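You operate a simulated robot arm through the tools that you are given. There is no shell and no other tool.

Carry out the task below with a simulated robot arm. There is one attempt and no reset: what you move stays moved.

JOB
Tighten the tablet jig's four bolts crosswise at 10 N m, the blue bolt first.
Fine: the opposite bolt comes second; one run a bolt, hands off the socket; park the driver. Set down upright: bolt driver.

Only the result counts: the job must be done as asked and must still hold three seconds after the hand-in. Knocking over, shifting, dropping, spilling or breaking anything else fails it.

ROBOT AND FRAMES
A 7-joint arm with a fingered hand, fixed in place. Base frame: the origin is on the floor under the middle of its stand, x ahead of it, y to its left, z up. Units: cm, degrees, N and s.
With the tool pointing down near the work surface it reaches from about 34 to 72 cm from the base axis. Its first joint turns from -69.0 to 172.0 degrees. Payload 3.4 kg.
Tool frame: the origin (TCP) lies between the finger pads and is the grasp point; the fingertips stand 2.5 cm ahead of it; z points along the fingers, y is the line along which they close. The gripper opens to 8.8 cm; its body begins 2.9 cm behind the TCP. The gripper is a hand of 4 fingers: y runs from the thumb to the fingers, the wrist lies at [-1.3, -9.7, -16.2] in the tool frame, and closing takes about 1.5 s.
Orientation is told as [roll, pitch, yaw] about the base's x, y, z axes, in that order, counted from this pose: with the fingers straight down and the wrist toward the robot, the tool's x, y and z point along [0, 1, 0], [1, 0, 0] and [0, 0, -1] of the base frame.

CONTROLS
- The arm moves only by the tool apply_moves. Its argument "motion" is a list of rows, each a list of 2 entries, a list of its own where there are three numbers: the shift along the base's x, y, z in units of 50 mm (1.0 is 50 mm), then the turn, a rotation vector about the base's x, y, z in units of 4 degrees (1.0 is 4 degrees). In form: [[[dx, dy, dz], [ax, ay, az]], ...]. A call has 1 to 20 rows; each row shifts and turns the commanded pose from where the row before left it. "gripper" is the opening in per cent of the stroke, from 0 (shut) to 100 (fully open), set as the call begins (left out, the last holds). A call with a number of a shift or a turn outside -1 to 1 is refused whole. Each row takes 0.2 s and may step no farther than 5 cm and 8.6 degrees from the row before; otherwise, or with a gripper value out of range, the whole call is refused. Where a pose cannot be reached the arm comes as near as it can. A force on the tool above 80 N (or 10 N above the force at the start of the call, whichever is more), or a blocked arm, ends the call early, and 0.2 s more pass. Each finger travels about 10.8 cm/s and halts on what it meets, pressing with about 24 N; the grip force reading is that of the motor and also rises with nothing between the fingers. The clock runs only during rows and for 0.2 s after the last one: add rows that do not move to give the fingers time. The reply holds the time, the measured pose of the TCP, the force on the tool along the base axes, the opening and the grip force, in the units named above and with some noise, with the torque about the TCP (base axes, N m) and any sound that the robot's microphone picked up.
- Cameras (640 x 400 px; columns grow to the right, rows downward): "scene" is fixed at [22.14, -49.83, 155.03]; the picture's right is [0.64, -0.77, 0.00], its down [-0.51, -0.43, -0.75] and it looks along [0.57, 0.48, -0.67] (base axes); focal length 257 px, centre (320, 200). "wrist" rides on the gripper at [6.4, -8.3, -9.8] in the tool frame; the picture's right is [-0.62, 0.37, -0.69], its down [-0.71, -0.63, 0.30] and it looks along [-0.32, 0.68, 0.65] (tool axes); focal length 265 px, centre (320, 200). There is no depth. A picture from a camera that has moved, and an enlarged one, comes with that camera's place and axes in the base frame and with its lens.
- snapshot(camera): a new picture of that camera. The clock stands still meanwhile.
- slide_trunk(by): slides the trunk up (or, below 0, down) by that many cm; the arm rides with it, the base frame stays. It gives what a move gives, with no picture.
- finger_targets(index, middle, ring, thumb_bend, thumb_turn): sets how far each is bent, from 0 (flat) to 1 (curled in); at 0.3 the hand is open as for a grip, at 0.7 the pads meet at the TCP. One left out holds its place. A second passes; each finger stops where it meets its share of the squeeze, and holds until it gets a number again. A gripper value or a shape takes the hand back. It gives what a move gives, with no picture; readings hold the bend of each and the force on the fingers (four entries, about 0 where the hand has none), thumb and palm. thumb_turn goes from beside the hand (0) to across from the fingers (1), as for a grip.
- preshape(shape): the hand has 4 fingers and takes this shape, open, in about a second: jaw (thumb against the fingers, like two jaws); tri (thumb and two fingers); tip (a fingertip pinch); poke (one finger out to press); point (the index stretched); flat (the hand flat); cup (the hand cupped); fist (a fist). The gripper value then closes the fingers along that shape, each until it touches; the sizes above hold for jaw. It gives what a move gives, with no picture.
- enlarge(camera, box): a new picture of the part [left, top, right, bottom] of that camera's present view, enlarged. The clock stands still meanwhile.
- close_job(): hands the job in; it is judged then, once.

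Places have to be worked out from the pictures, the camera data and where the tool is seen. Open the gripper and draw the arm clear of the work before you hand the job in, unless the task says otherwise.

The tools are called as a command line: name --argument value ..., lists and objects as JSON in quotes. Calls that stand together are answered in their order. apply_moves: Moves the arm, as the interface text tells. Its arguments: {"type":"object","properties":{"motion":{"type":"array","items":{"type":"array"}},"gripper":{"type":"number"}},"required":["motion"]} The other tools are called the same way: slide_trunk (by) moves the trunk up or down; preshape (shape) gives the hand a shape; finger_targets (index, middle, ring, thumb_bend, thumb_turn) moves the fingers one by one; snapshot (camera) takes a picture; enlarge (camera, box) takes an enlarged picture of a part of a camera's view; close_job () hands the job in.

At the start:

```text
t: 0.0
tcp_pos: [44.85, -8.37, 130.27]
tcp_rot: [0.0, 0.0, 0.1]
ft_force: [-0.8, -0.4, 0.1]
moment: [-0.01, -0.04, 0.02]
opening: 8.76
grip_force: 0.1
shape: jaw
bend: [0.3, 0.3, 0.3, 0.3, 0.98]
finger forces: [0.1, 0.0, 0.0, 0.1, 0.0, 0.1]
trunk travel left (down, up): [-77.5, 6.5]
```

scene: 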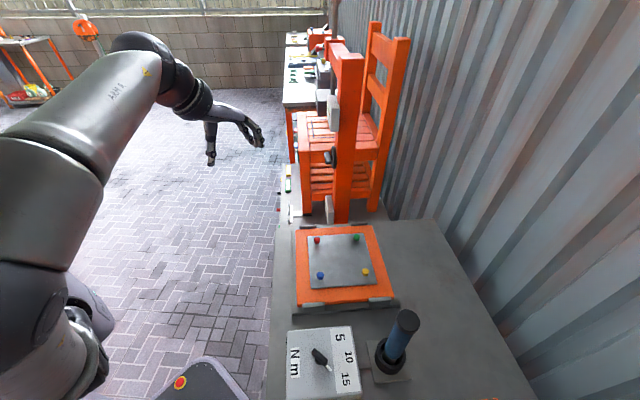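
wrist: 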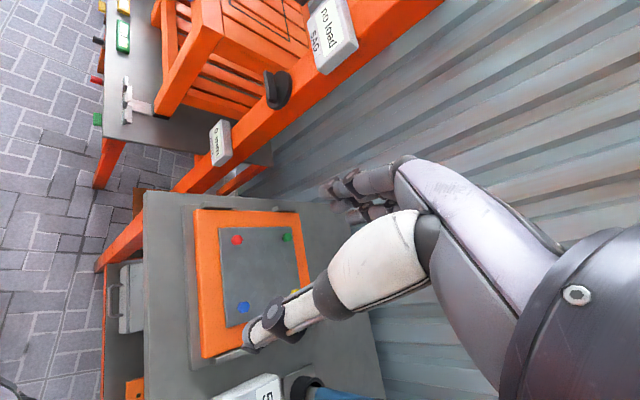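

I start by looking closely at the work: the jig with four bolts, the torque selector box, and the driver in its holder.

enlarge --camera "scene" --box '[260, 210, 460, 335]'

enlarge --camera "scene" --box '[260, 290, 436, 400]'

enlarge --camera "wrist" --box '[120, 180, 400, 400]'

```text
3.20 times, centred on (360, 272) of scene
camera zoom: at [22.14, -49.83, 155.03], right [0.64, -0.77, 0.0], down [-0.51, -0.43, -0.75], along [0.57, 0.48, -0.67], focal length 824 px, centre (192, -32)
```

zoom: 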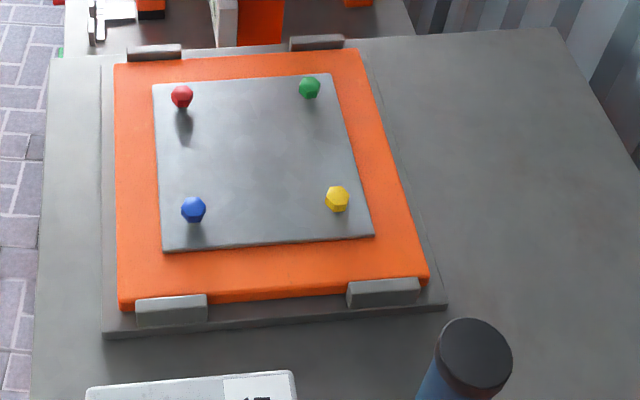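

```text
3.64 times, centred on (348, 345) of scene
camera zoom: at [22.14, -49.83, 155.03], right [0.64, -0.77, 0.0], down [-0.51, -0.43, -0.75], along [0.57, 0.48, -0.67], focal length 936 px, centre (218, -327)
```

zoom: 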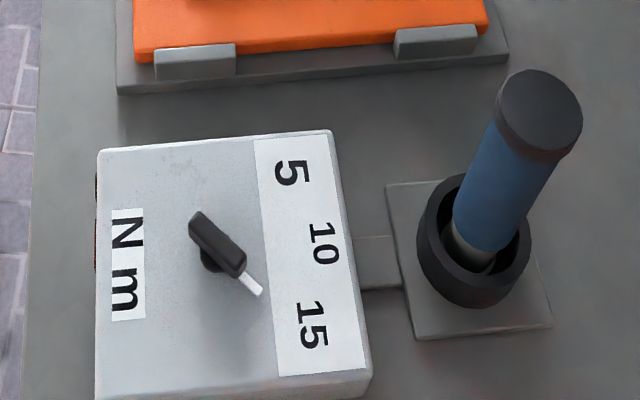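

```text
1.82 times, centred on (260, 290) of wrist
camera zoom: at [36.54, -1.93, 140.23], right [0.37, -0.62, 0.69], down [-0.63, -0.71, -0.3], along [0.68, -0.32, -0.65], focal length 483 px, centre (429, 36)
```

zoom: 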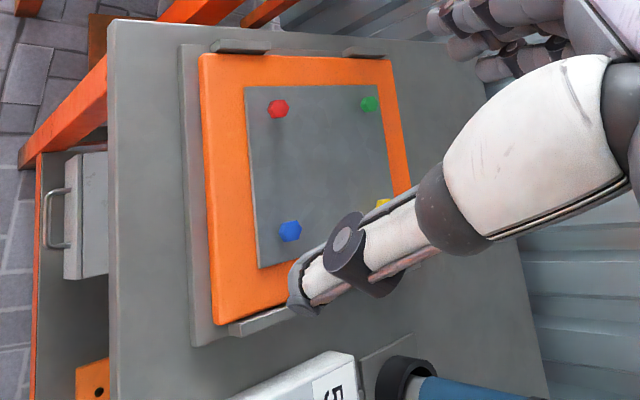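

Triangulating the two views puts the bolts near z≈90: blue (53,-24), red (62,-15), green (72,-24), yellow (62,-33). The driver stands near (47,-49), and the knob points nearer 15 than 10. I move the arm sideways to get a better wrist view of the dial and driver.

apply_moves --motion '[[[0, -0.6, 0], [0, 0, 0]], [[0, -0.6, 0], [0, 0, 0]], [[0, -0.6, 0], [0, 0, 0]], [[0, -0.6, 0], [0, 0, 0]], [[0, -0.6, 0], [0, 0, 0]], [[0, 0, 0], [0, 0, 0]]]'

snapshot --camera "wrist"

snapshot --camera "scene"

```text
t: 1.4
tcp_pos: [44.81, -23.33, 130.36]
tcp_rot: [0.0, 0.0, 0.1]
ft_force: [-0.2, 0.0, -0.1]
moment: [0.01, 0.02, 0.0]
opening: 8.74
grip_force: 0.1
shape: jaw
bend: [0.3, 0.3, 0.3, 0.3, 0.98]
finger forces: [0.0, 0.1, 0.1, 0.0, 0.0, 0.0]
trunk travel left (down, up): [-77.5, 6.5]
```

```text
taken
camera wrist: at [36.47, -16.87, 140.2], right [0.37, -0.62, 0.69], down [-0.63, -0.72, -0.3], along [0.68, -0.32, -0.65], focal length 265 px, centre (320, 200)
```

wrist: 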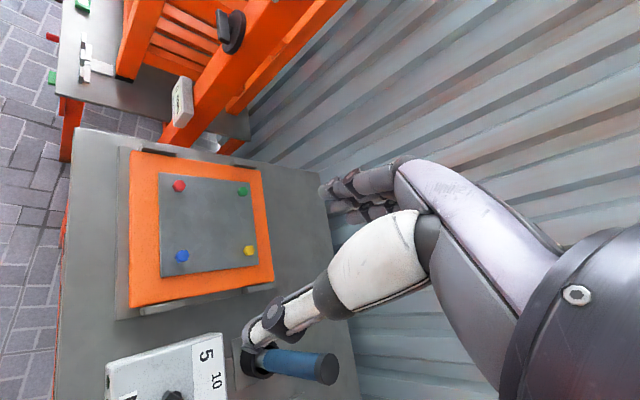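

```text
taken
```

scene: 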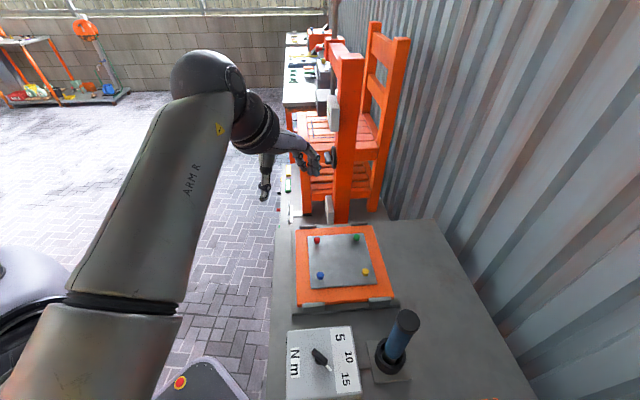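

I enlarge both views on the dial and on the driver, to read the dial and judge their shapes.

enlarge --camera "scene" --box '[280, 320, 376, 380]'

enlarge --camera "scene" --box '[350, 300, 446, 360]'

enlarge --camera "wrist" --box '[200, 300, 360, 400]'

enlarge --camera "wrist" --box '[90, 140, 290, 265]'

```text
6.67 times, centred on (328, 350) of scene
camera zoom: at [22.14, -49.83, 155.03], right [0.64, -0.77, 0.0], down [-0.51, -0.43, -0.75], along [0.57, 0.48, -0.67], focal length 1716 px, centre (267, -800)
```

zoom: 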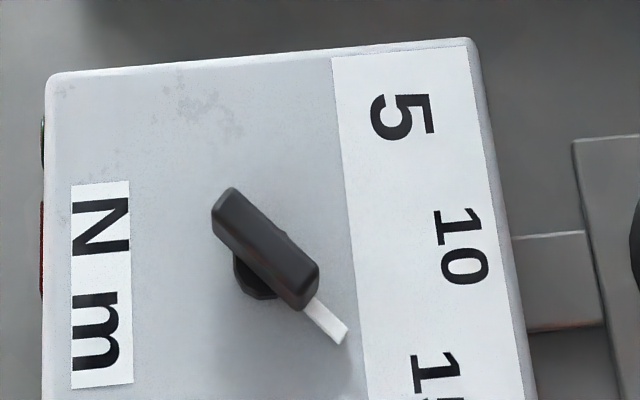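

```text
6.67 times, centred on (398, 330) of scene
camera zoom: at [22.14, -49.83, 155.03], right [0.64, -0.77, 0.0], down [-0.51, -0.43, -0.75], along [0.57, 0.48, -0.67], focal length 1716 px, centre (-200, -667)
```

zoom: 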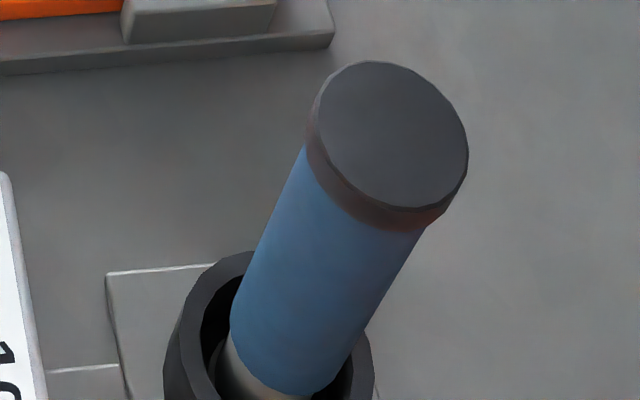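

```text
4.00 times, centred on (280, 350) of wrist
camera zoom: at [36.47, -16.87, 140.2], right [0.37, -0.62, 0.69], down [-0.63, -0.72, -0.3], along [0.68, -0.32, -0.65], focal length 1062 px, centre (480, -400)
```

zoom: 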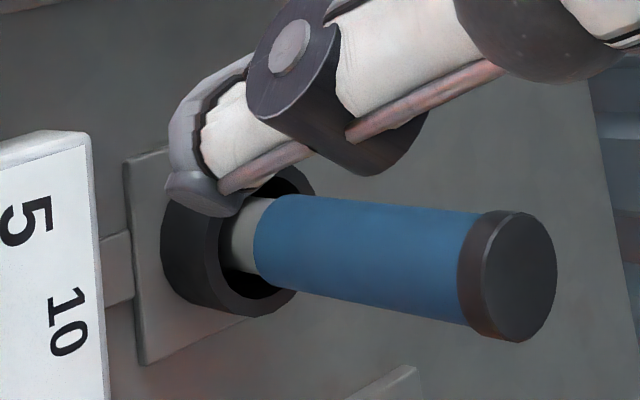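

```text
3.20 times, centred on (190, 202) of wrist
camera zoom: at [36.47, -16.87, 140.2], right [0.37, -0.62, 0.69], down [-0.63, -0.72, -0.3], along [0.68, -0.32, -0.65], focal length 849 px, centre (736, 192)
```

zoom: 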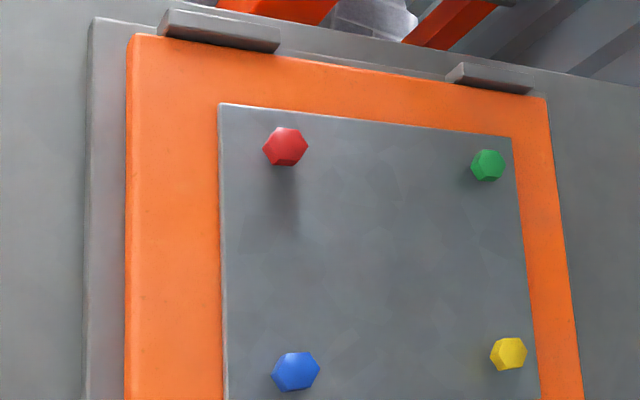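

The dial knob stands near (36.5,-38) on a panel at z≈89.5, pointing about at 15, so it needs about +45° to reach 10. The driver axis is near (48.3,-49.3) with its top at z≈107. I move above the knob to look at it and check what yaw is reachable.

apply_moves --motion '[[[-0.277, -0.49, -0.68], [0, 0, 0]], [[-0.277, -0.49, -0.68], [0, 0, 0]], [[-0.277, -0.49, -0.68], [0, 0, 0]], [[-0.277, -0.49, -0.68], [0, 0, 0]], [[-0.277, -0.49, -0.68], [0, 0, 0]], [[0, 0, 0], [0, 0, 0]], [[0, 0, 0], [0, 0, 0]]]'

snapshot --camera "wrist"

snapshot --camera "scene"

```text
t: 3.0
tcp_pos: [37.87, -35.76, 113.32]
tcp_rot: [0.2, 0.0, -0.1]
ft_force: [-0.1, -0.8, 0.4]
moment: [0.05, 0.04, -0.01]
opening: 8.78
grip_force: 0.0
shape: jaw
bend: [0.3, 0.3, 0.3, 0.3, 0.98]
finger forces: [0.0, 0.1, 0.0, 0.1, 0.1, 0.1]
trunk travel left (down, up): [-77.5, 6.5]
```

```text
taken
camera wrist: at [29.52, -29.21, 123.2], right [0.37, -0.62, 0.69], down [-0.63, -0.71, -0.3], along [0.68, -0.32, -0.65], focal length 265 px, centre (320, 200)
```

wrist: 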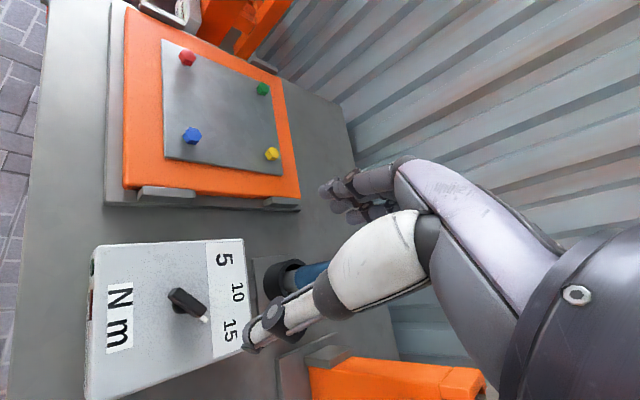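

```text
taken
```

scene: 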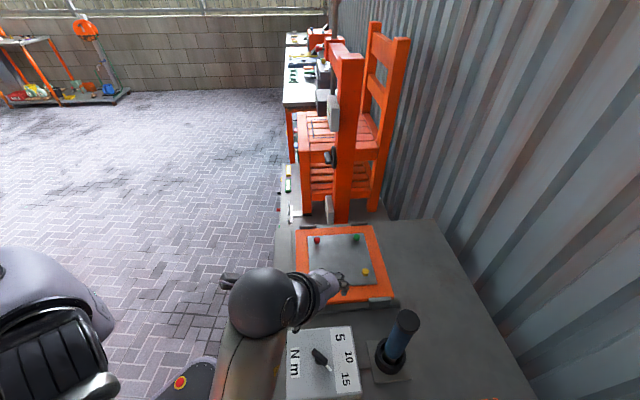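

I enlarge the wrist view on the knob to measure its place and direction.

enlarge --camera "wrist" --box '[130, 240, 290, 340]'

enlarge --camera "scene" --box '[296, 334, 360, 374]'

```text
4.00 times, centred on (210, 290) of wrist
camera zoom: at [29.52, -29.21, 123.2], right [0.37, -0.62, 0.69], down [-0.63, -0.71, -0.3], along [0.68, -0.32, -0.65], focal length 1062 px, centre (760, -160)
```

zoom: 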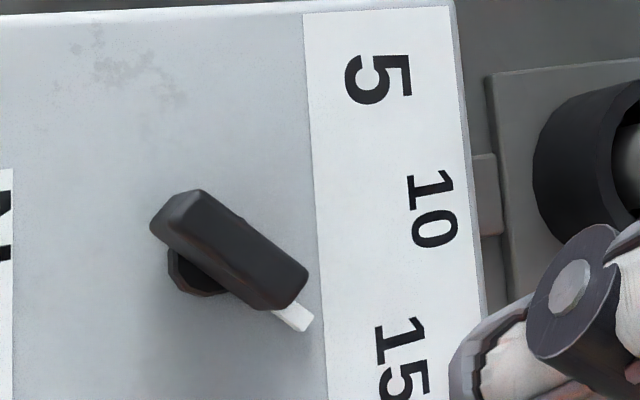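

```text
10.00 times, centred on (328, 354) of scene
camera zoom: at [22.14, -49.83, 155.03], right [0.64, -0.77, 0.0], down [-0.51, -0.43, -0.75], along [0.57, 0.48, -0.67], focal length 2574 px, centre (240, -1340)
```

zoom: 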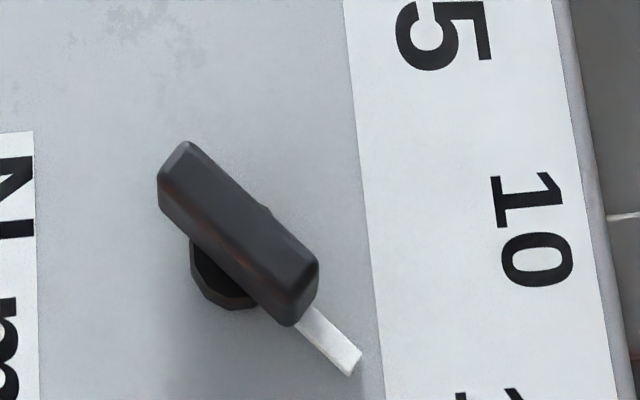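

The knob bar lies along -y (pointer at about -90°, i.e. 15), 3.7 cm long, with its pivot near (36.8,-37.5) and its top at z≈91.8. The "10" lies at about -46°. I go above it and test whether a +44° yaw is reachable there.

apply_moves --motion '[[[-0.058, -0.09, -0.665], [0, 0, 0]], [[-0.058, -0.09, -0.665], [0, 0, 0]], [[-0.058, -0.09, -0.665], [0, 0, 0]], [[-0.058, -0.09, -0.665], [0, 0, 0]], [[0, 0, 0], [0, 0, 0]], [[0, 0, 0], [0, 0, 0]]]'

apply_moves --motion '[[[0, 0, 0], [0, 0, 1]], [[0, 0, 0], [0, 0, 1]], [[0, 0, 0], [0, 0, 1]], [[0, 0, 0], [0, 0, 1]], [[0, 0, 0], [0, 0, 1]], [[0, 0, 0], [0, 0, 1]], [[0, 0, 0], [0, 0, 1]], [[0, 0, 0], [0, 0, 1]], [[0, 0, 0], [0, 0, 1]], [[0, 0, 0], [0, 0, 1]], [[0, 0, 0], [0, 0, 1]], [[0, 0, 0], [0, 0, 1]], [[0, 0, 0], [0, 0, 0]], [[0, 0, 0], [0, 0, 0]]]'

snapshot --camera "wrist"

snapshot --camera "scene"

```text
t: 4.4
tcp_pos: [36.79, -37.48, 100.05]
tcp_rot: [0.1, 0.0, 0.0]
ft_force: [-1.0, -0.4, 1.0]
moment: [-0.02, 0.01, 0.0]
opening: 8.76
grip_force: 0.2
shape: jaw
bend: [0.3, 0.3, 0.3, 0.3, 0.98]
finger forces: [0.0, 0.0, 0.0, 0.1, 0.0, 0.0]
trunk travel left (down, up): [-77.5, 6.5]
```

```text
t: 7.4
tcp_pos: [36.88, -37.4, 100.12]
tcp_rot: [0.0, 0.0, 48.1]
ft_force: [-0.4, 0.4, 0.6]
moment: [0.01, 0.0, -0.01]
opening: 8.78
grip_force: 0.0
shape: jaw
bend: [0.3, 0.3, 0.3, 0.3, 0.98]
finger forces: [0.1, 0.0, 0.0, 0.0, 0.0, 0.1]
trunk travel left (down, up): [-77.5, 6.5]
```

```text
taken
camera wrist: at [26.42, -39.32, 109.98], right [0.71, -0.14, 0.69], down [0.11, -0.95, -0.3], along [0.7, 0.29, -0.65], focal length 265 px, centre (320, 200)
```

wrist: 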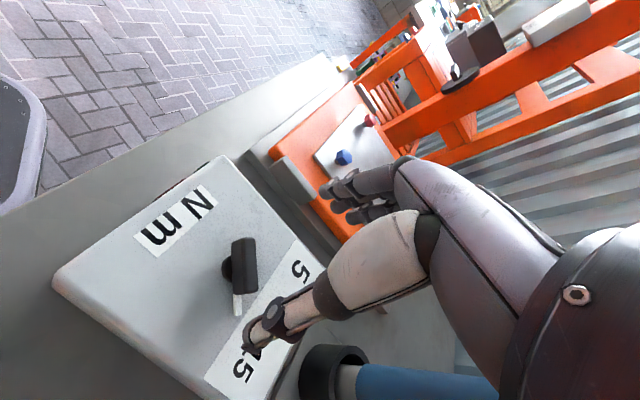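

```text
taken
```

scene: 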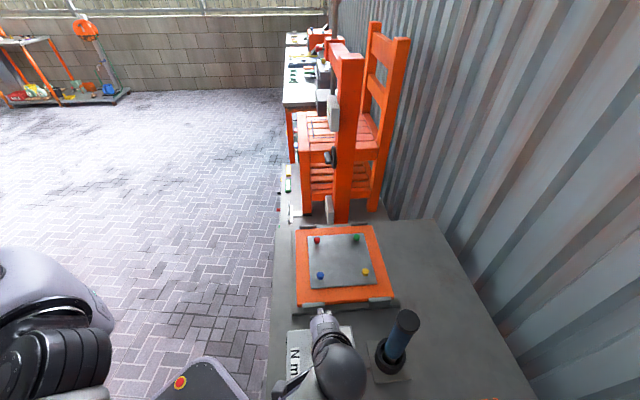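

The yaw is reachable and the knob is where I computed it. I turn back to yaw 0 and descend so that the fingertips straddle the knob bar just above the panel.

apply_moves --motion '[[[0, 0, 0], [0, 0, -1]], [[0, 0, 0], [0, 0, -1]], [[0, 0, 0], [0, 0, -1]], [[0, 0, 0], [0, 0, -1]], [[0, 0, 0], [0, 0, -1]], [[0, 0, 0], [0, 0, -1]], [[0, 0, 0], [0, 0, -1]], [[0, 0, 0], [0, 0, -1]], [[0, 0, 0], [0, 0, -1]], [[0, 0, 0], [0, 0, -1]], [[0, 0, 0], [0, 0, -1]], [[0, 0, 0], [0, 0, -1]], [[0, 0, 0], [0, 0, 0]], [[0, 0, -0.5], [0, 0, 0]], [[0, 0, -0.5], [0, 0, 0]], [[0, 0, -0.25], [0, 0, 0]], [[0, 0, 0], [0, 0, 0]]]'

snapshot --camera "wrist"

enlarge --camera "scene" --box '[270, 300, 430, 400]'

```text
t: 11.0
tcp_pos: [36.76, -37.57, 93.75]
tcp_rot: [0.0, 0.1, 0.0]
ft_force: [0.9, -0.5, 0.0]
moment: [-0.01, 0.0, 0.0]
opening: 8.79
grip_force: 0.1
shape: jaw
bend: [0.3, 0.3, 0.3, 0.3, 0.98]
finger forces: [0.0, 0.0, 0.0, 0.0, 0.1, 0.1]
trunk travel left (down, up): [-77.5, 6.5]
```

```text
taken
camera wrist: at [28.36, -31.02, 103.65], right [0.37, -0.62, 0.69], down [-0.63, -0.71, -0.3], along [0.68, -0.32, -0.65], focal length 265 px, centre (320, 200)
```

wrist: 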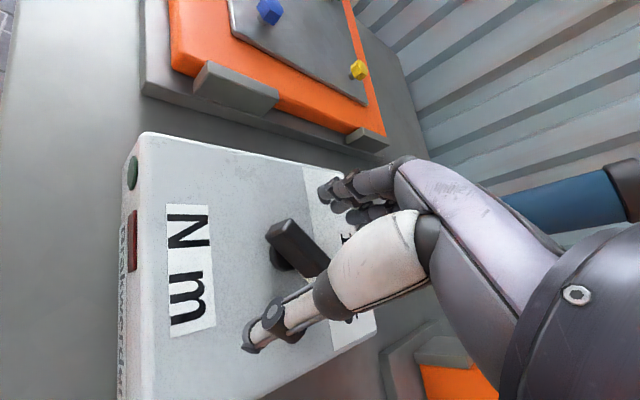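

```text
4.00 times, centred on (350, 350) of scene
camera zoom: at [22.14, -49.83, 155.03], right [0.64, -0.77, 0.0], down [-0.51, -0.43, -0.75], along [0.57, 0.48, -0.67], focal length 1030 px, centre (200, -400)
```

zoom: 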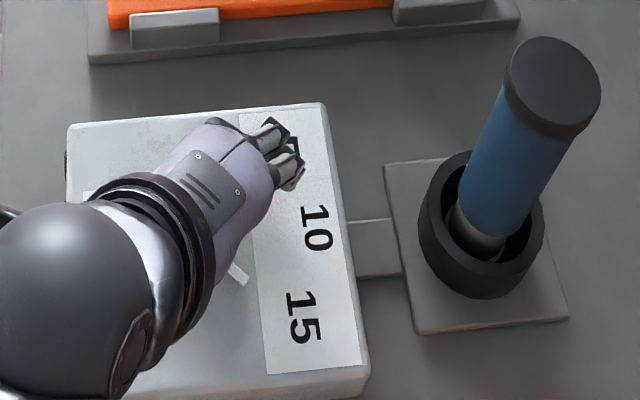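

The box's side face shows a green disc, a red bar and some lettering, so I enlarge it before going on.

enlarge --camera "wrist" --box '[90, 130, 250, 400]'

enlarge --camera "wrist" --box '[220, 180, 380, 380]'

```text
1.48 times, centred on (170, 265) of wrist
camera zoom: at [28.36, -31.02, 103.65], right [0.37, -0.62, 0.69], down [-0.63, -0.71, -0.3], along [0.68, -0.32, -0.65], focal length 393 px, centre (542, 104)
```

zoom: 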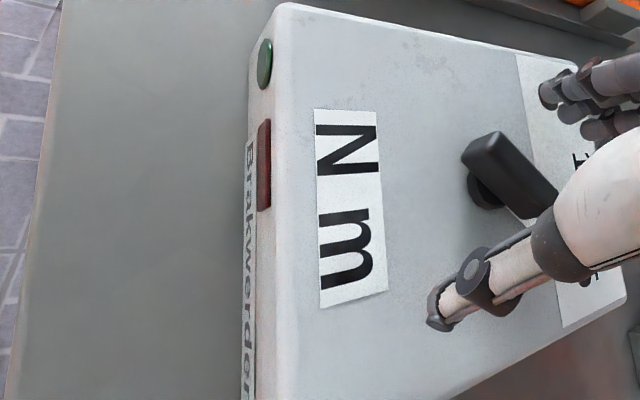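

```text
2.00 times, centred on (300, 280) of wrist
camera zoom: at [28.36, -31.02, 103.65], right [0.37, -0.62, 0.69], down [-0.63, -0.71, -0.3], along [0.68, -0.32, -0.65], focal length 531 px, centre (360, 40)
```

zoom: 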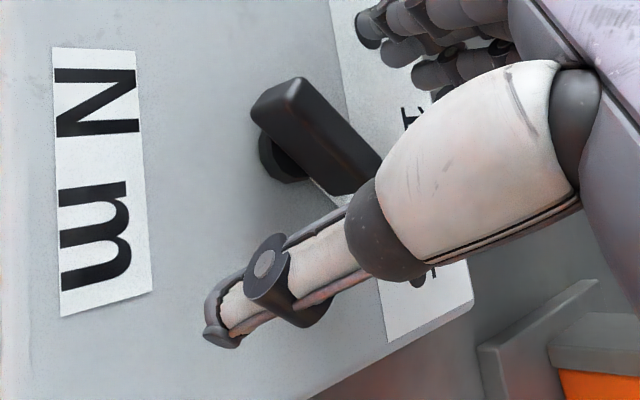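

The green and red pieces look like indicator lamps (both dark). I lower 0.7 cm so the fingertips flank the bar, then close on it.

apply_moves --motion '[[[0, 0, -0.08], [0, 0, 0]], [[0, 0, -0.06], [0, 0, 0]], [[0, 0, 0], [0, 0, 0]]]'

apply_moves --motion '[[[0, 0, 0], [0, 0, 0]], [[0, 0, 0], [0, 0, 0]], [[0, 0, 0], [0, 0, 0]], [[0, 0, 0], [0, 0, 0]], [[0, 0, 0], [0, 0, 0]], [[0, 0, 0], [0, 0, 0]], [[0, 0, 0], [0, 0, 0]]]' --gripper 5

snapshot --camera "wrist"

```text
t: 11.8
tcp_pos: [36.7, -37.38, 93.06]
tcp_rot: [0.0, 0.1, 0.0]
ft_force: [-0.9, 0.3, -0.6]
moment: [0.0, -0.03, -0.02]
opening: 8.76
grip_force: 0.1
shape: jaw
bend: [0.3, 0.3, 0.3, 0.3, 0.98]
finger forces: [0.0, 0.0, 0.0, 0.1, 0.1, 0.1]
trunk travel left (down, up): [-77.5, 6.5]
```

```text
t: 13.4
tcp_pos: [36.82, -37.42, 93.08]
tcp_rot: [-0.1, 0.0, 0.0]
ft_force: [3.3, -1.1, 4.6]
moment: [0.02, -0.06, 0.02]
opening: 0.52
grip_force: 0.0
shape: jaw
bend: [0.71, 0.65, 0.66, 0.71, 1.0]
finger forces: [2.8, 1.9, 0.5, 0.0, 2.8, 0.0]
trunk travel left (down, up): [-77.5, 6.5]
```

```text
taken
camera wrist: at [28.42, -30.98, 103.01], right [0.37, -0.62, 0.69], down [-0.63, -0.71, -0.3], along [0.68, -0.32, -0.65], focal length 265 px, centre (320, 200)
```

wrist: 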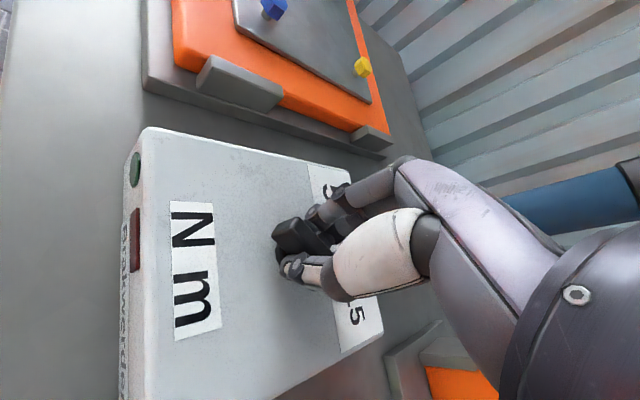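

The fingers closed to about 0.5 cm with light contact forces, so I check whether the bar is really between them.

enlarge --camera "wrist" --box '[230, 160, 390, 300]'

enlarge --camera "scene" --box '[280, 310, 376, 370]'

```text
2.86 times, centred on (310, 230) of wrist
camera zoom: at [28.42, -30.98, 103.01], right [0.37, -0.62, 0.69], down [-0.63, -0.71, -0.3], along [0.68, -0.32, -0.65], focal length 758 px, centre (349, 114)
```

zoom: 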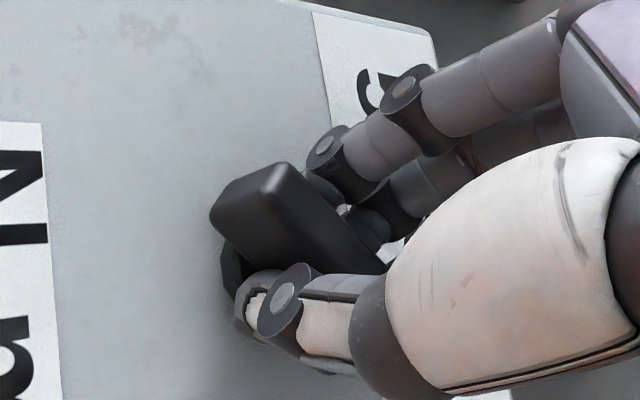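

```text
6.67 times, centred on (328, 340) of scene
camera zoom: at [22.14, -49.83, 155.03], right [0.64, -0.77, 0.0], down [-0.51, -0.43, -0.75], along [0.57, 0.48, -0.67], focal length 1716 px, centre (267, -733)
```

zoom: 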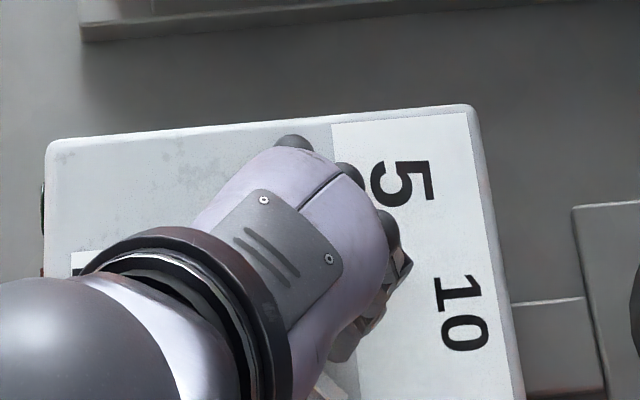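

The bar sits between the thumb and the fingertips. I squeeze fully and turn the hand +40° about the knob axis.

apply_moves --motion '[[[0, 0, 0], [0, 0, 0]], [[0, 0, 0], [0, 0, 0]], [[0, 0, 0], [0, 0, 0]], [[0, 0, 0], [0, 0, 1]], [[0, 0, 0], [0, 0, 1]], [[0, 0, 0], [0, 0, 1]], [[0, 0, 0], [0, 0, 1]], [[0, 0, 0], [0, 0, 1]], [[0, 0, 0], [0, 0, 1]], [[0, 0, 0], [0, 0, 1]], [[0, 0, 0], [0, 0, 1]], [[0, 0, 0], [0, 0, 1]], [[0, 0, 0], [0, 0, 1]], [[0, 0, 0], [0, 0, 0]], [[0, 0, 0], [0, 0, 0]]]' --gripper 0

snapshot --camera "wrist"

enlarge --camera "scene" --box '[280, 310, 376, 370]'

```text
t: 16.6
tcp_pos: [36.88, -37.53, 93.18]
tcp_rot: [0.1, -0.1, 40.1]
ft_force: [3.8, -7.1, 8.5]
moment: [-0.05, -0.13, 0.04]
opening: 0.54
grip_force: 24.2
shape: jaw
bend: [0.71, 0.66, 0.7, 0.72, 1.0]
finger forces: [20.8, 8.4, 3.5, 0.0, 26.8, 0.1]
trunk travel left (down, up): [-77.5, 6.5]
```

```text
taken
camera wrist: at [26.28, -37.9, 103.0], right [0.68, -0.24, 0.69], down [-0.02, -0.95, -0.31], along [0.73, 0.19, -0.65], focal length 265 px, centre (320, 200)
```

wrist: 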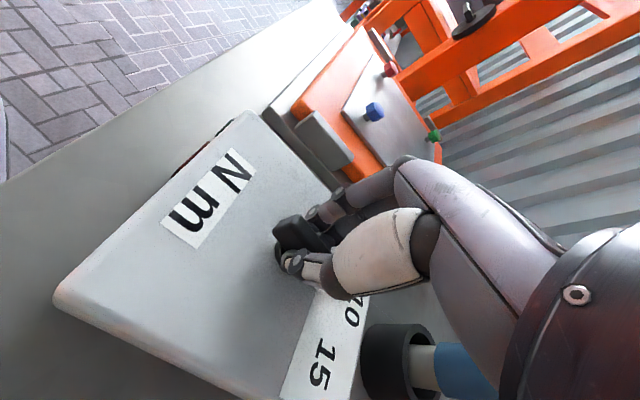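

```text
6.67 times, centred on (328, 340) of scene
camera zoom: at [22.14, -49.83, 155.03], right [0.64, -0.77, 0.0], down [-0.51, -0.43, -0.75], along [0.57, 0.48, -0.67], focal length 1716 px, centre (267, -733)
```

zoom: 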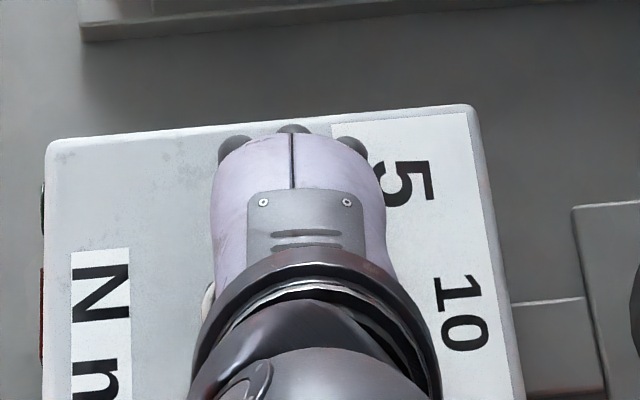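

The bar followed the hand to about 40°. I add 3.6°, open the fingers, and rise to look at the pointer.

apply_moves --motion '[[[0, 0, 0], [0, 0, 0.9]], [[0, 0, 0], [0, 0, 0]], [[0, 0, 0], [0, 0, 0]]]'

apply_moves --motion '[[[0, 0, 0], [0, 0, 0]], [[0, 0, 0], [0, 0, 0]], [[0, 0, 0], [0, 0, 0]], [[0, 0, 0], [0, 0, 0]], [[0, 0, 0], [0, 0, 0]], [[0, 0, 0], [0, 0, 0]], [[0, 0, 0.4], [0, 0, 0]], [[0, 0, 0.7], [0, 0, 0]], [[0, 0, 0.7], [0, 0, 0]], [[0, 0, 0.7], [0, 0, 0]], [[-0.3, 0.5, 0.7], [0, 0, 0]], [[-0.3, 0.5, 0.7], [0, 0, 0]], [[-0.3, 0.5, 0.7], [0, 0, 0]], [[0, 0, 0], [0, 0, 0]]]' --gripper 100

snapshot --camera "wrist"

snapshot --camera "scene"

```text
t: 17.4
tcp_pos: [36.84, -37.5, 92.98]
tcp_rot: [-0.1, 0.0, 43.6]
ft_force: [4.6, -7.7, 10.8]
moment: [-0.08, -0.16, 0.0]
opening: 0.55
grip_force: 24.1
shape: jaw
bend: [0.71, 0.66, 0.7, 0.72, 1.0]
finger forces: [21.8, 8.9, 3.6, 0.1, 27.7, 0.0]
trunk travel left (down, up): [-77.5, 6.5]
```

```text
t: 20.4
tcp_pos: [32.12, -29.98, 116.2]
tcp_rot: [0.1, 0.0, 43.5]
ft_force: [-0.1, -0.3, -0.6]
moment: [-0.03, 0.0, 0.03]
opening: 8.76
grip_force: 0.0
shape: jaw
bend: [0.3, 0.3, 0.3, 0.3, 0.98]
finger forces: [0.1, 0.0, 0.1, 0.0, 0.1, 0.0]
trunk travel left (down, up): [-77.5, 6.5]
```

```text
taken
camera wrist: at [21.71, -31.06, 126.12], right [0.69, -0.19, 0.69], down [0.04, -0.95, -0.31], along [0.72, 0.24, -0.65], focal length 265 px, centre (320, 200)
```

wrist: 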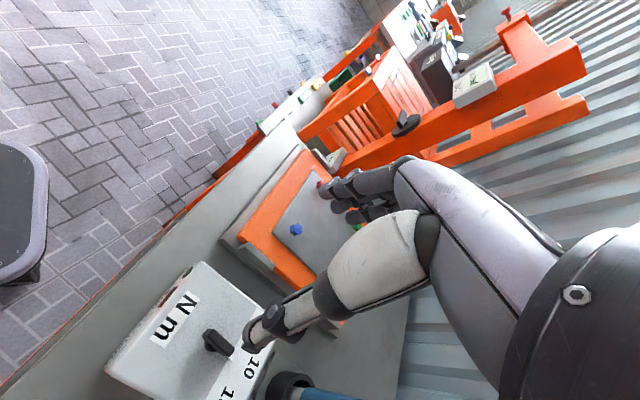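

```text
taken
```

scene: 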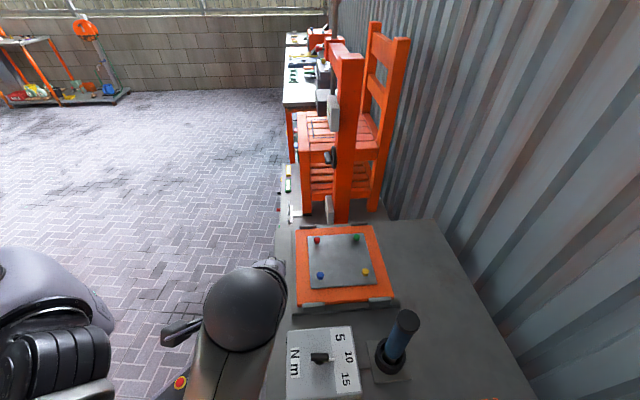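

enlarge --camera "scene" --box '[288, 326, 368, 376]'

enlarge --camera "wrist" --box '[150, 280, 310, 400]'

```text
8.00 times, centred on (328, 351) of scene
camera zoom: at [22.14, -49.83, 155.03], right [0.64, -0.77, 0.0], down [-0.51, -0.43, -0.75], along [0.57, 0.48, -0.67], focal length 2059 px, centre (256, -1008)
```

zoom: 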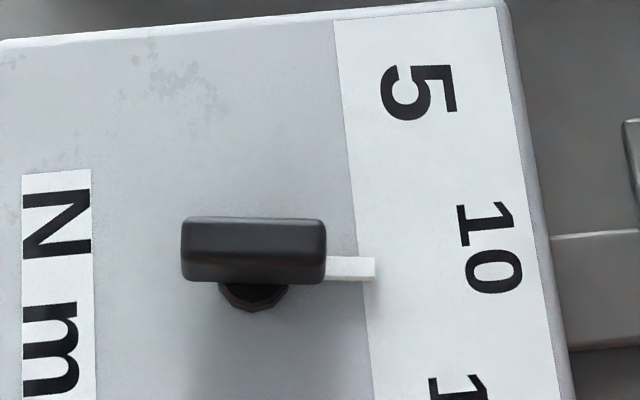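

```text
3.33 times, centred on (230, 340) of wrist
camera zoom: at [21.71, -31.06, 126.12], right [0.69, -0.19, 0.69], down [0.04, -0.95, -0.31], along [0.72, 0.24, -0.65], focal length 885 px, centre (620, -267)
```

zoom: 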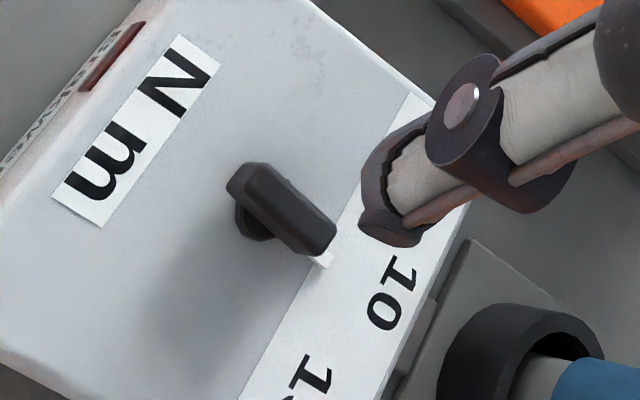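

The bar now points at about -50°, while the "10" lies near -45.5°; the fingers lagged a few degrees. I go back, pinch again at yaw 40 and turn to about 48.4° to allow for that lag.

apply_moves --motion '[[[0.3, -0.5, -0.7], [0, 0, -0.9]], [[0.3, -0.5, -0.7], [0, 0, 0]], [[0.3, -0.5, -0.7], [0, 0, 0]], [[0, 0, -0.7], [0, 0, 0]], [[0, 0, -0.7], [0, 0, 0]], [[0, 0, -0.5], [0, 0, 0]], [[0, 0, -0.3], [0, 0, 0]], [[0, 0, -0.3], [0, 0, 0]], [[0, 0, 0], [0, 0, 0]]]'

apply_moves --motion '[[[0, 0, 0], [0, 0, 0]], [[0, 0, 0], [0, 0, 0]], [[0, 0, 0], [0, 0, 0]], [[0, 0, 0], [0, 0, 0]], [[0, 0, 0], [0, 0, 0]], [[0, 0, 0], [0, 0, 0]], [[0, 0, 0], [0, 0, 0]], [[0, 0, 0], [0, 0, 0]], [[0, 0, 0], [0, 0, 0.5]], [[0, 0, 0], [0, 0, 0.5]], [[0, 0, 0], [0, 0, 0.5]], [[0, 0, 0], [0, 0, 0.6]], [[0, 0, 0], [0, 0, 0]], [[0, 0, 0], [0, 0, 0]]]' --gripper 0

apply_moves --motion '[[[0, 0, 0], [0, 0, 0]], [[0, 0, 0], [0, 0, 0]], [[0, 0, 0], [0, 0, 0]], [[0, 0, 0], [0, 0, 0]], [[0, 0, 0], [0, 0, 0]], [[0, 0, 0], [0, 0, 0]], [[0, 0, 0.4], [0, 0, 0]], [[0, 0, 0.7], [0, 0, 0]], [[0, 0, 0.7], [0, 0, 0]], [[0, 0, 0.7], [0, 0, 0]], [[-0.3, 0.5, 0.7], [0, 0, 0]], [[-0.3, 0.5, 0.7], [0, 0, 0]], [[-0.3, 0.5, 0.7], [0, 0, 0]], [[0, 0, 0], [0, 0, 0]]]' --gripper 100

enlarge --camera "scene" --box '[288, 326, 368, 376]'

enlarge --camera "wrist" --box '[130, 280, 290, 400]'

```text
t: 22.4
tcp_pos: [36.81, -37.58, 93.16]
tcp_rot: [0.1, 0.0, 40.0]
ft_force: [-0.1, 0.4, 0.3]
moment: [0.02, 0.03, 0.0]
opening: 8.77
grip_force: 0.1
shape: jaw
bend: [0.3, 0.3, 0.3, 0.3, 0.98]
finger forces: [0.1, 0.1, 0.1, 0.0, 0.1, 0.0]
trunk travel left (down, up): [-77.5, 6.5]
```

```text
t: 25.4
tcp_pos: [36.86, -37.49, 93.04]
tcp_rot: [0.0, -0.1, 48.5]
ft_force: [6.7, -5.3, 9.1]
moment: [0.03, -0.2, -0.01]
opening: 0.79
grip_force: 24.3
shape: jaw
bend: [0.72, 0.66, 0.7, 0.74, 1.0]
finger forces: [20.9, 8.9, 2.7, 0.1, 23.6, 0.0]
trunk travel left (down, up): [-77.5, 6.5]
```

```text
t: 28.4
tcp_pos: [32.37, -30.02, 116.1]
tcp_rot: [0.0, -0.1, 48.4]
ft_force: [-0.4, -0.9, -0.8]
moment: [-0.01, 0.02, -0.04]
opening: 8.75
grip_force: 0.0
shape: jaw
bend: [0.3, 0.3, 0.3, 0.3, 0.98]
finger forces: [0.0, 0.0, 0.1, 0.1, 0.1, 0.1]
trunk travel left (down, up): [-77.5, 6.5]
```

```text
8.00 times, centred on (328, 351) of scene
camera zoom: at [22.14, -49.83, 155.03], right [0.64, -0.77, 0.0], down [-0.51, -0.43, -0.75], along [0.57, 0.48, -0.67], focal length 2059 px, centre (256, -1008)
```

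zoom: 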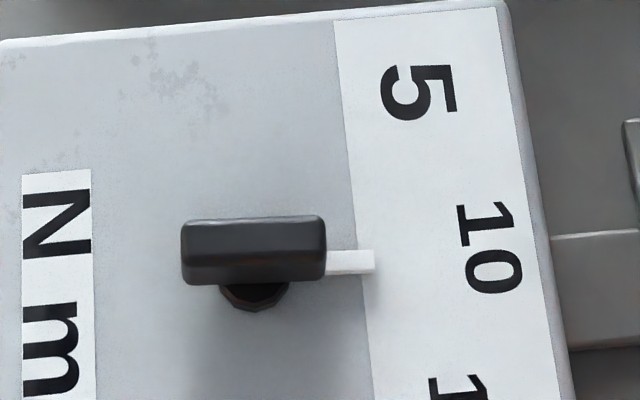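

```text
3.33 times, centred on (210, 340) of wrist
camera zoom: at [21.93, -31.94, 126.05], right [0.71, -0.14, 0.69], down [0.12, -0.95, -0.31], along [0.7, 0.3, -0.65], focal length 885 px, centre (687, -267)
```

zoom: 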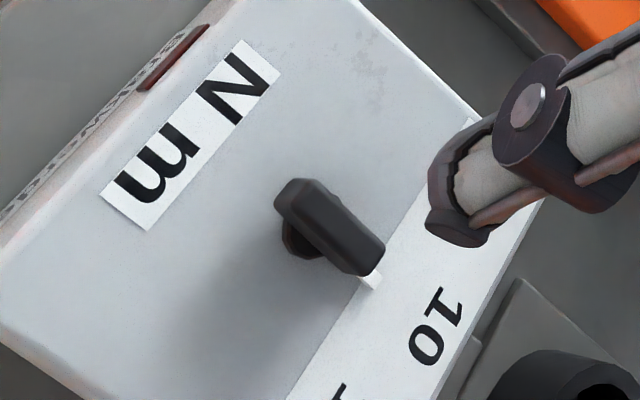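

The pointer now lies at about -46° to -47°, at the "10". Next I test whether the arm reaches the farthest bolt (green, r≈76) with the tool down at the height the driver will need, swinging the yaw back on the way.

apply_moves --motion '[[[0.4, 0.05, 0.1], [0, 0, -1]], [[0.4, 0.05, 0], [0, 0, -1]], [[0.4, 0.05, 0], [0, 0, -1]], [[0.4, 0.1, 0], [0, 0, -1]], [[0.4, 0.1, 0], [0, 0, -1]], [[0.4, 0.1, 0], [0, 0, -1]], [[0.4, 0.1, 0], [0, 0, -1]], [[0.4, 0.1, 0], [0, 0, -1]], [[0.4, 0.1, 0], [0, 0, -1]], [[0.4, 0.1, 0], [0, 0, -1]], [[0.4, 0.1, 0], [0, 0, -1]], [[0.4, 0.1, 0], [0, 0, -1]], [[0.4, 0.1, 0], [0, 0, -1]], [[0.4, 0, 0], [0, 0, -1]], [[0.4, 0, 0], [0, 0, -1]], [[0.4, 0, 0], [0, 0, -1]], [[0.4, 0, 0], [0, 0, -0.75]], [[0.4, 0, 0], [0, 0, 0]], [[0.4, 0, 0], [0, 0, 0]], [[0.26, 0, -0.2], [0, 0, 0]]]'

apply_moves --motion '[[[0, 0, -0.4], [0, 0, 0]], [[0, 0, -0.4], [0, 0, 0]], [[0, 0, -0.4], [0, 0, 0]], [[0, 0, -0.4], [0, 0, 0]], [[0, 0, 0], [0, 0, 0]], [[0, 0, 0], [0, 0, 0]]]'

snapshot --camera "scene"

```text
t: 32.6
tcp_pos: [71.2, -24.12, 115.35]
tcp_rot: [0.1, 0.0, -18.6]
ft_force: [0.9, -0.2, 0.3]
moment: [0.01, 0.02, -0.01]
opening: 8.78
grip_force: 0.0
shape: jaw
bend: [0.3, 0.3, 0.3, 0.3, 0.98]
finger forces: [0.1, 0.0, 0.0, 0.0, 0.1, 0.0]
out of reach, approached as far as the arm can: row 20
trunk travel left (down, up): [-77.5, 6.5]
```

```text
t: 34.0
tcp_pos: [71.05, -24.24, 107.32]
tcp_rot: [0.0, 0.0, -18.7]
ft_force: [0.9, 0.6, 0.3]
moment: [0.03, -0.02, 0.01]
opening: 8.76
grip_force: 0.2
shape: jaw
bend: [0.3, 0.3, 0.3, 0.3, 0.98]
finger forces: [0.1, 0.1, 0.0, 0.1, 0.0, 0.0]
trunk travel left (down, up): [-77.5, 6.5]
```

```text
taken
```

scene: 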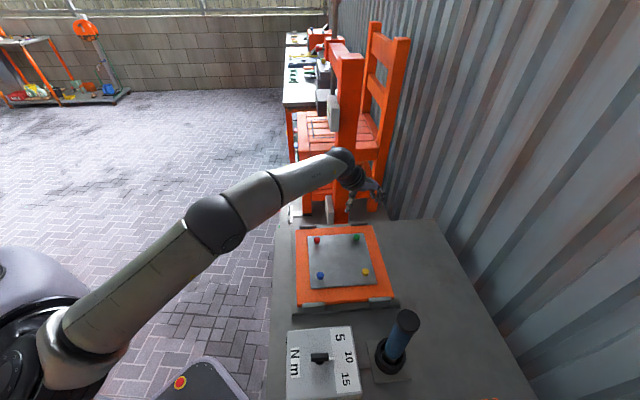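

Green is just at the edge of reach at this trunk height (stopped near r≈75). I draw back and up, lower the trunk 15 cm, and test the reach again.

apply_moves --motion '[[[-0.5, 0, 0.75], [0, 0, 0]], [[-0.5, 0, 0.75], [0, 0, 0]], [[-0.5, 0, 0.75], [0, 0, 0]], [[-0.5, 0, 0.75], [0, 0, 0]], [[0, 0, 0], [0, 0, 0]]]'

slide_trunk --by -15

apply_moves --motion '[[[0.5, 0, 0], [0, 0, 0]], [[0.5, 0, 0], [0, 0, 0]], [[0.5, 0, 0], [0, 0, 0]], [[0.5, 0, 0], [0, 0, 0]], [[0.2, 0, 0], [0, 0, 0]], [[0.2, 0, 0], [0, 0, 0]], [[0.2, 0, 0], [0, 0, 0]], [[0, 0, 0], [0, 0, 0]]]'

snapshot --camera "scene"

```text
t: 35.2
tcp_pos: [61.2, -24.35, 122.43]
tcp_rot: [0.1, 0.1, -18.6]
ft_force: [0.3, 0.5, 0.0]
moment: [0.02, -0.01, 0.02]
opening: 8.78
grip_force: 0.0
shape: jaw
bend: [0.3, 0.3, 0.3, 0.3, 0.98]
finger forces: [0.0, 0.0, 0.0, 0.0, 0.0, 0.0]
trunk travel left (down, up): [-77.5, 6.5]
```

```text
t: 37.0
tcp_pos: [61.16, -24.35, 107.46]
tcp_rot: [-0.1, 0.0, -18.5]
ft_force: [0.5, 0.3, 0.3]
moment: [0.01, 0.02, 0.02]
opening: 8.76
grip_force: 0.0
shape: jaw
bend: [0.3, 0.3, 0.3, 0.3, 0.98]
finger forces: [0.0, 0.0, 0.0, 0.0, 0.0, 0.0]
trunk travel left (down, up): [-62.5, 21.5]
```

```text
t: 38.8
tcp_pos: [69.23, -23.89, 106.3]
tcp_rot: [0.1, 0.0, -18.5]
ft_force: [0.5, 0.3, 0.9]
moment: [-0.01, 0.02, 0.01]
opening: 8.76
grip_force: 0.0
shape: jaw
bend: [0.3, 0.3, 0.3, 0.3, 0.98]
finger forces: [0.1, 0.1, 0.0, 0.1, 0.1, 0.1]
out of reach, approached as far as the arm can: row 4, 5, 6, 7
trunk travel left (down, up): [-62.5, 21.5]
```

```text
taken
```

scene: 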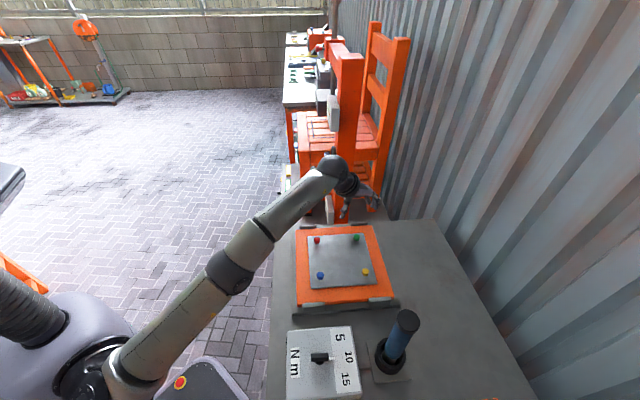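

Lowering the trunk shortened the reach, so the shoulder sits near z≈114 at the starting height and raising helps. I raise the trunk 19 cm (net +4), then go above the driver keeping this yaw.

slide_trunk --by 19

apply_moves --motion '[[[-0.5, -0.5, 0], [0, 0, 0]], [[-0.5, -0.5, 0], [0, 0, 0]], [[-0.5, -0.5, 0], [0, 0, 0]], [[-0.5, -0.5, 0], [0, 0, 0]], [[-0.5, -0.5, 0], [0, 0, 0]], [[-0.5, -0.5, 0], [0, 0, 0]], [[-0.5, -0.5, 0], [0, 0, 0]], [[0, 0, 0], [0, 0, 0]], [[0, 0, 0], [0, 0, 0]]]'

snapshot --camera "wrist"

snapshot --camera "scene"

```text
t: 40.8
tcp_pos: [69.29, -23.91, 125.14]
tcp_rot: [0.0, 0.1, -18.5]
ft_force: [-0.6, 0.5, 0.3]
moment: [0.0, -0.01, 0.01]
opening: 8.74
grip_force: 0.1
shape: jaw
bend: [0.3, 0.3, 0.3, 0.3, 0.98]
finger forces: [0.1, 0.0, 0.1, 0.0, 0.0, 0.0]
trunk travel left (down, up): [-81.5, 2.5]
```

```text
t: 42.8
tcp_pos: [51.71, -41.44, 125.22]
tcp_rot: [0.1, 0.0, -18.7]
ft_force: [-0.1, 0.7, -0.8]
moment: [-0.02, -0.01, 0.01]
opening: 8.77
grip_force: 0.0
shape: jaw
bend: [0.3, 0.3, 0.3, 0.3, 0.98]
finger forces: [0.1, 0.0, 0.0, 0.0, 0.1, 0.0]
trunk travel left (down, up): [-81.5, 2.5]
```

```text
taken
camera wrist: at [45.78, -32.6, 135.16], right [0.15, -0.71, 0.69], down [-0.82, -0.48, -0.31], along [0.55, -0.52, -0.65], focal length 265 px, centre (320, 200)
```

wrist: 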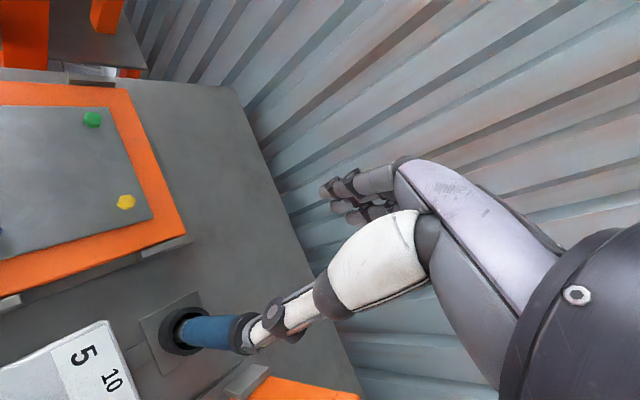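

```text
taken
```

scene: 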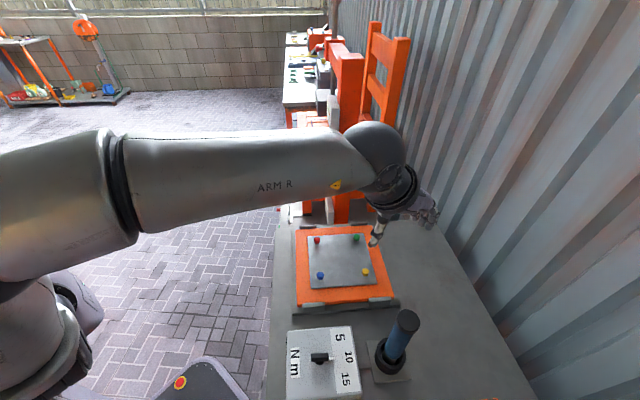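

I enlarge the wrist view on the driver to fix its axis and top height.

enlarge --camera "wrist" --box '[130, 280, 290, 380]'

enlarge --camera "scene" --box '[360, 300, 440, 390]'

```text
4.00 times, centred on (210, 330) of wrist
camera zoom: at [45.78, -32.6, 135.16], right [0.15, -0.71, 0.69], down [-0.82, -0.48, -0.31], along [0.55, -0.52, -0.65], focal length 1062 px, centre (760, -320)
```

zoom: 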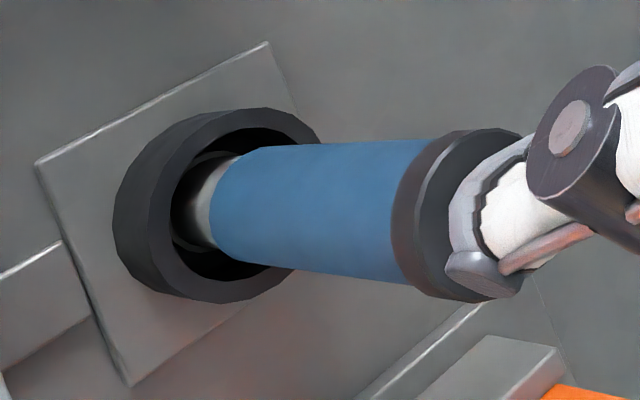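

```text
4.44 times, centred on (400, 345) of scene
camera zoom: at [22.14, -49.83, 155.03], right [0.64, -0.77, 0.0], down [-0.51, -0.43, -0.75], along [0.57, 0.48, -0.67], focal length 1144 px, centre (-36, -444)
```

zoom: 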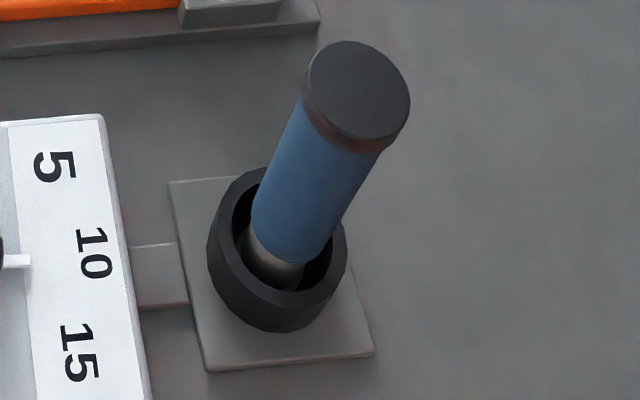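

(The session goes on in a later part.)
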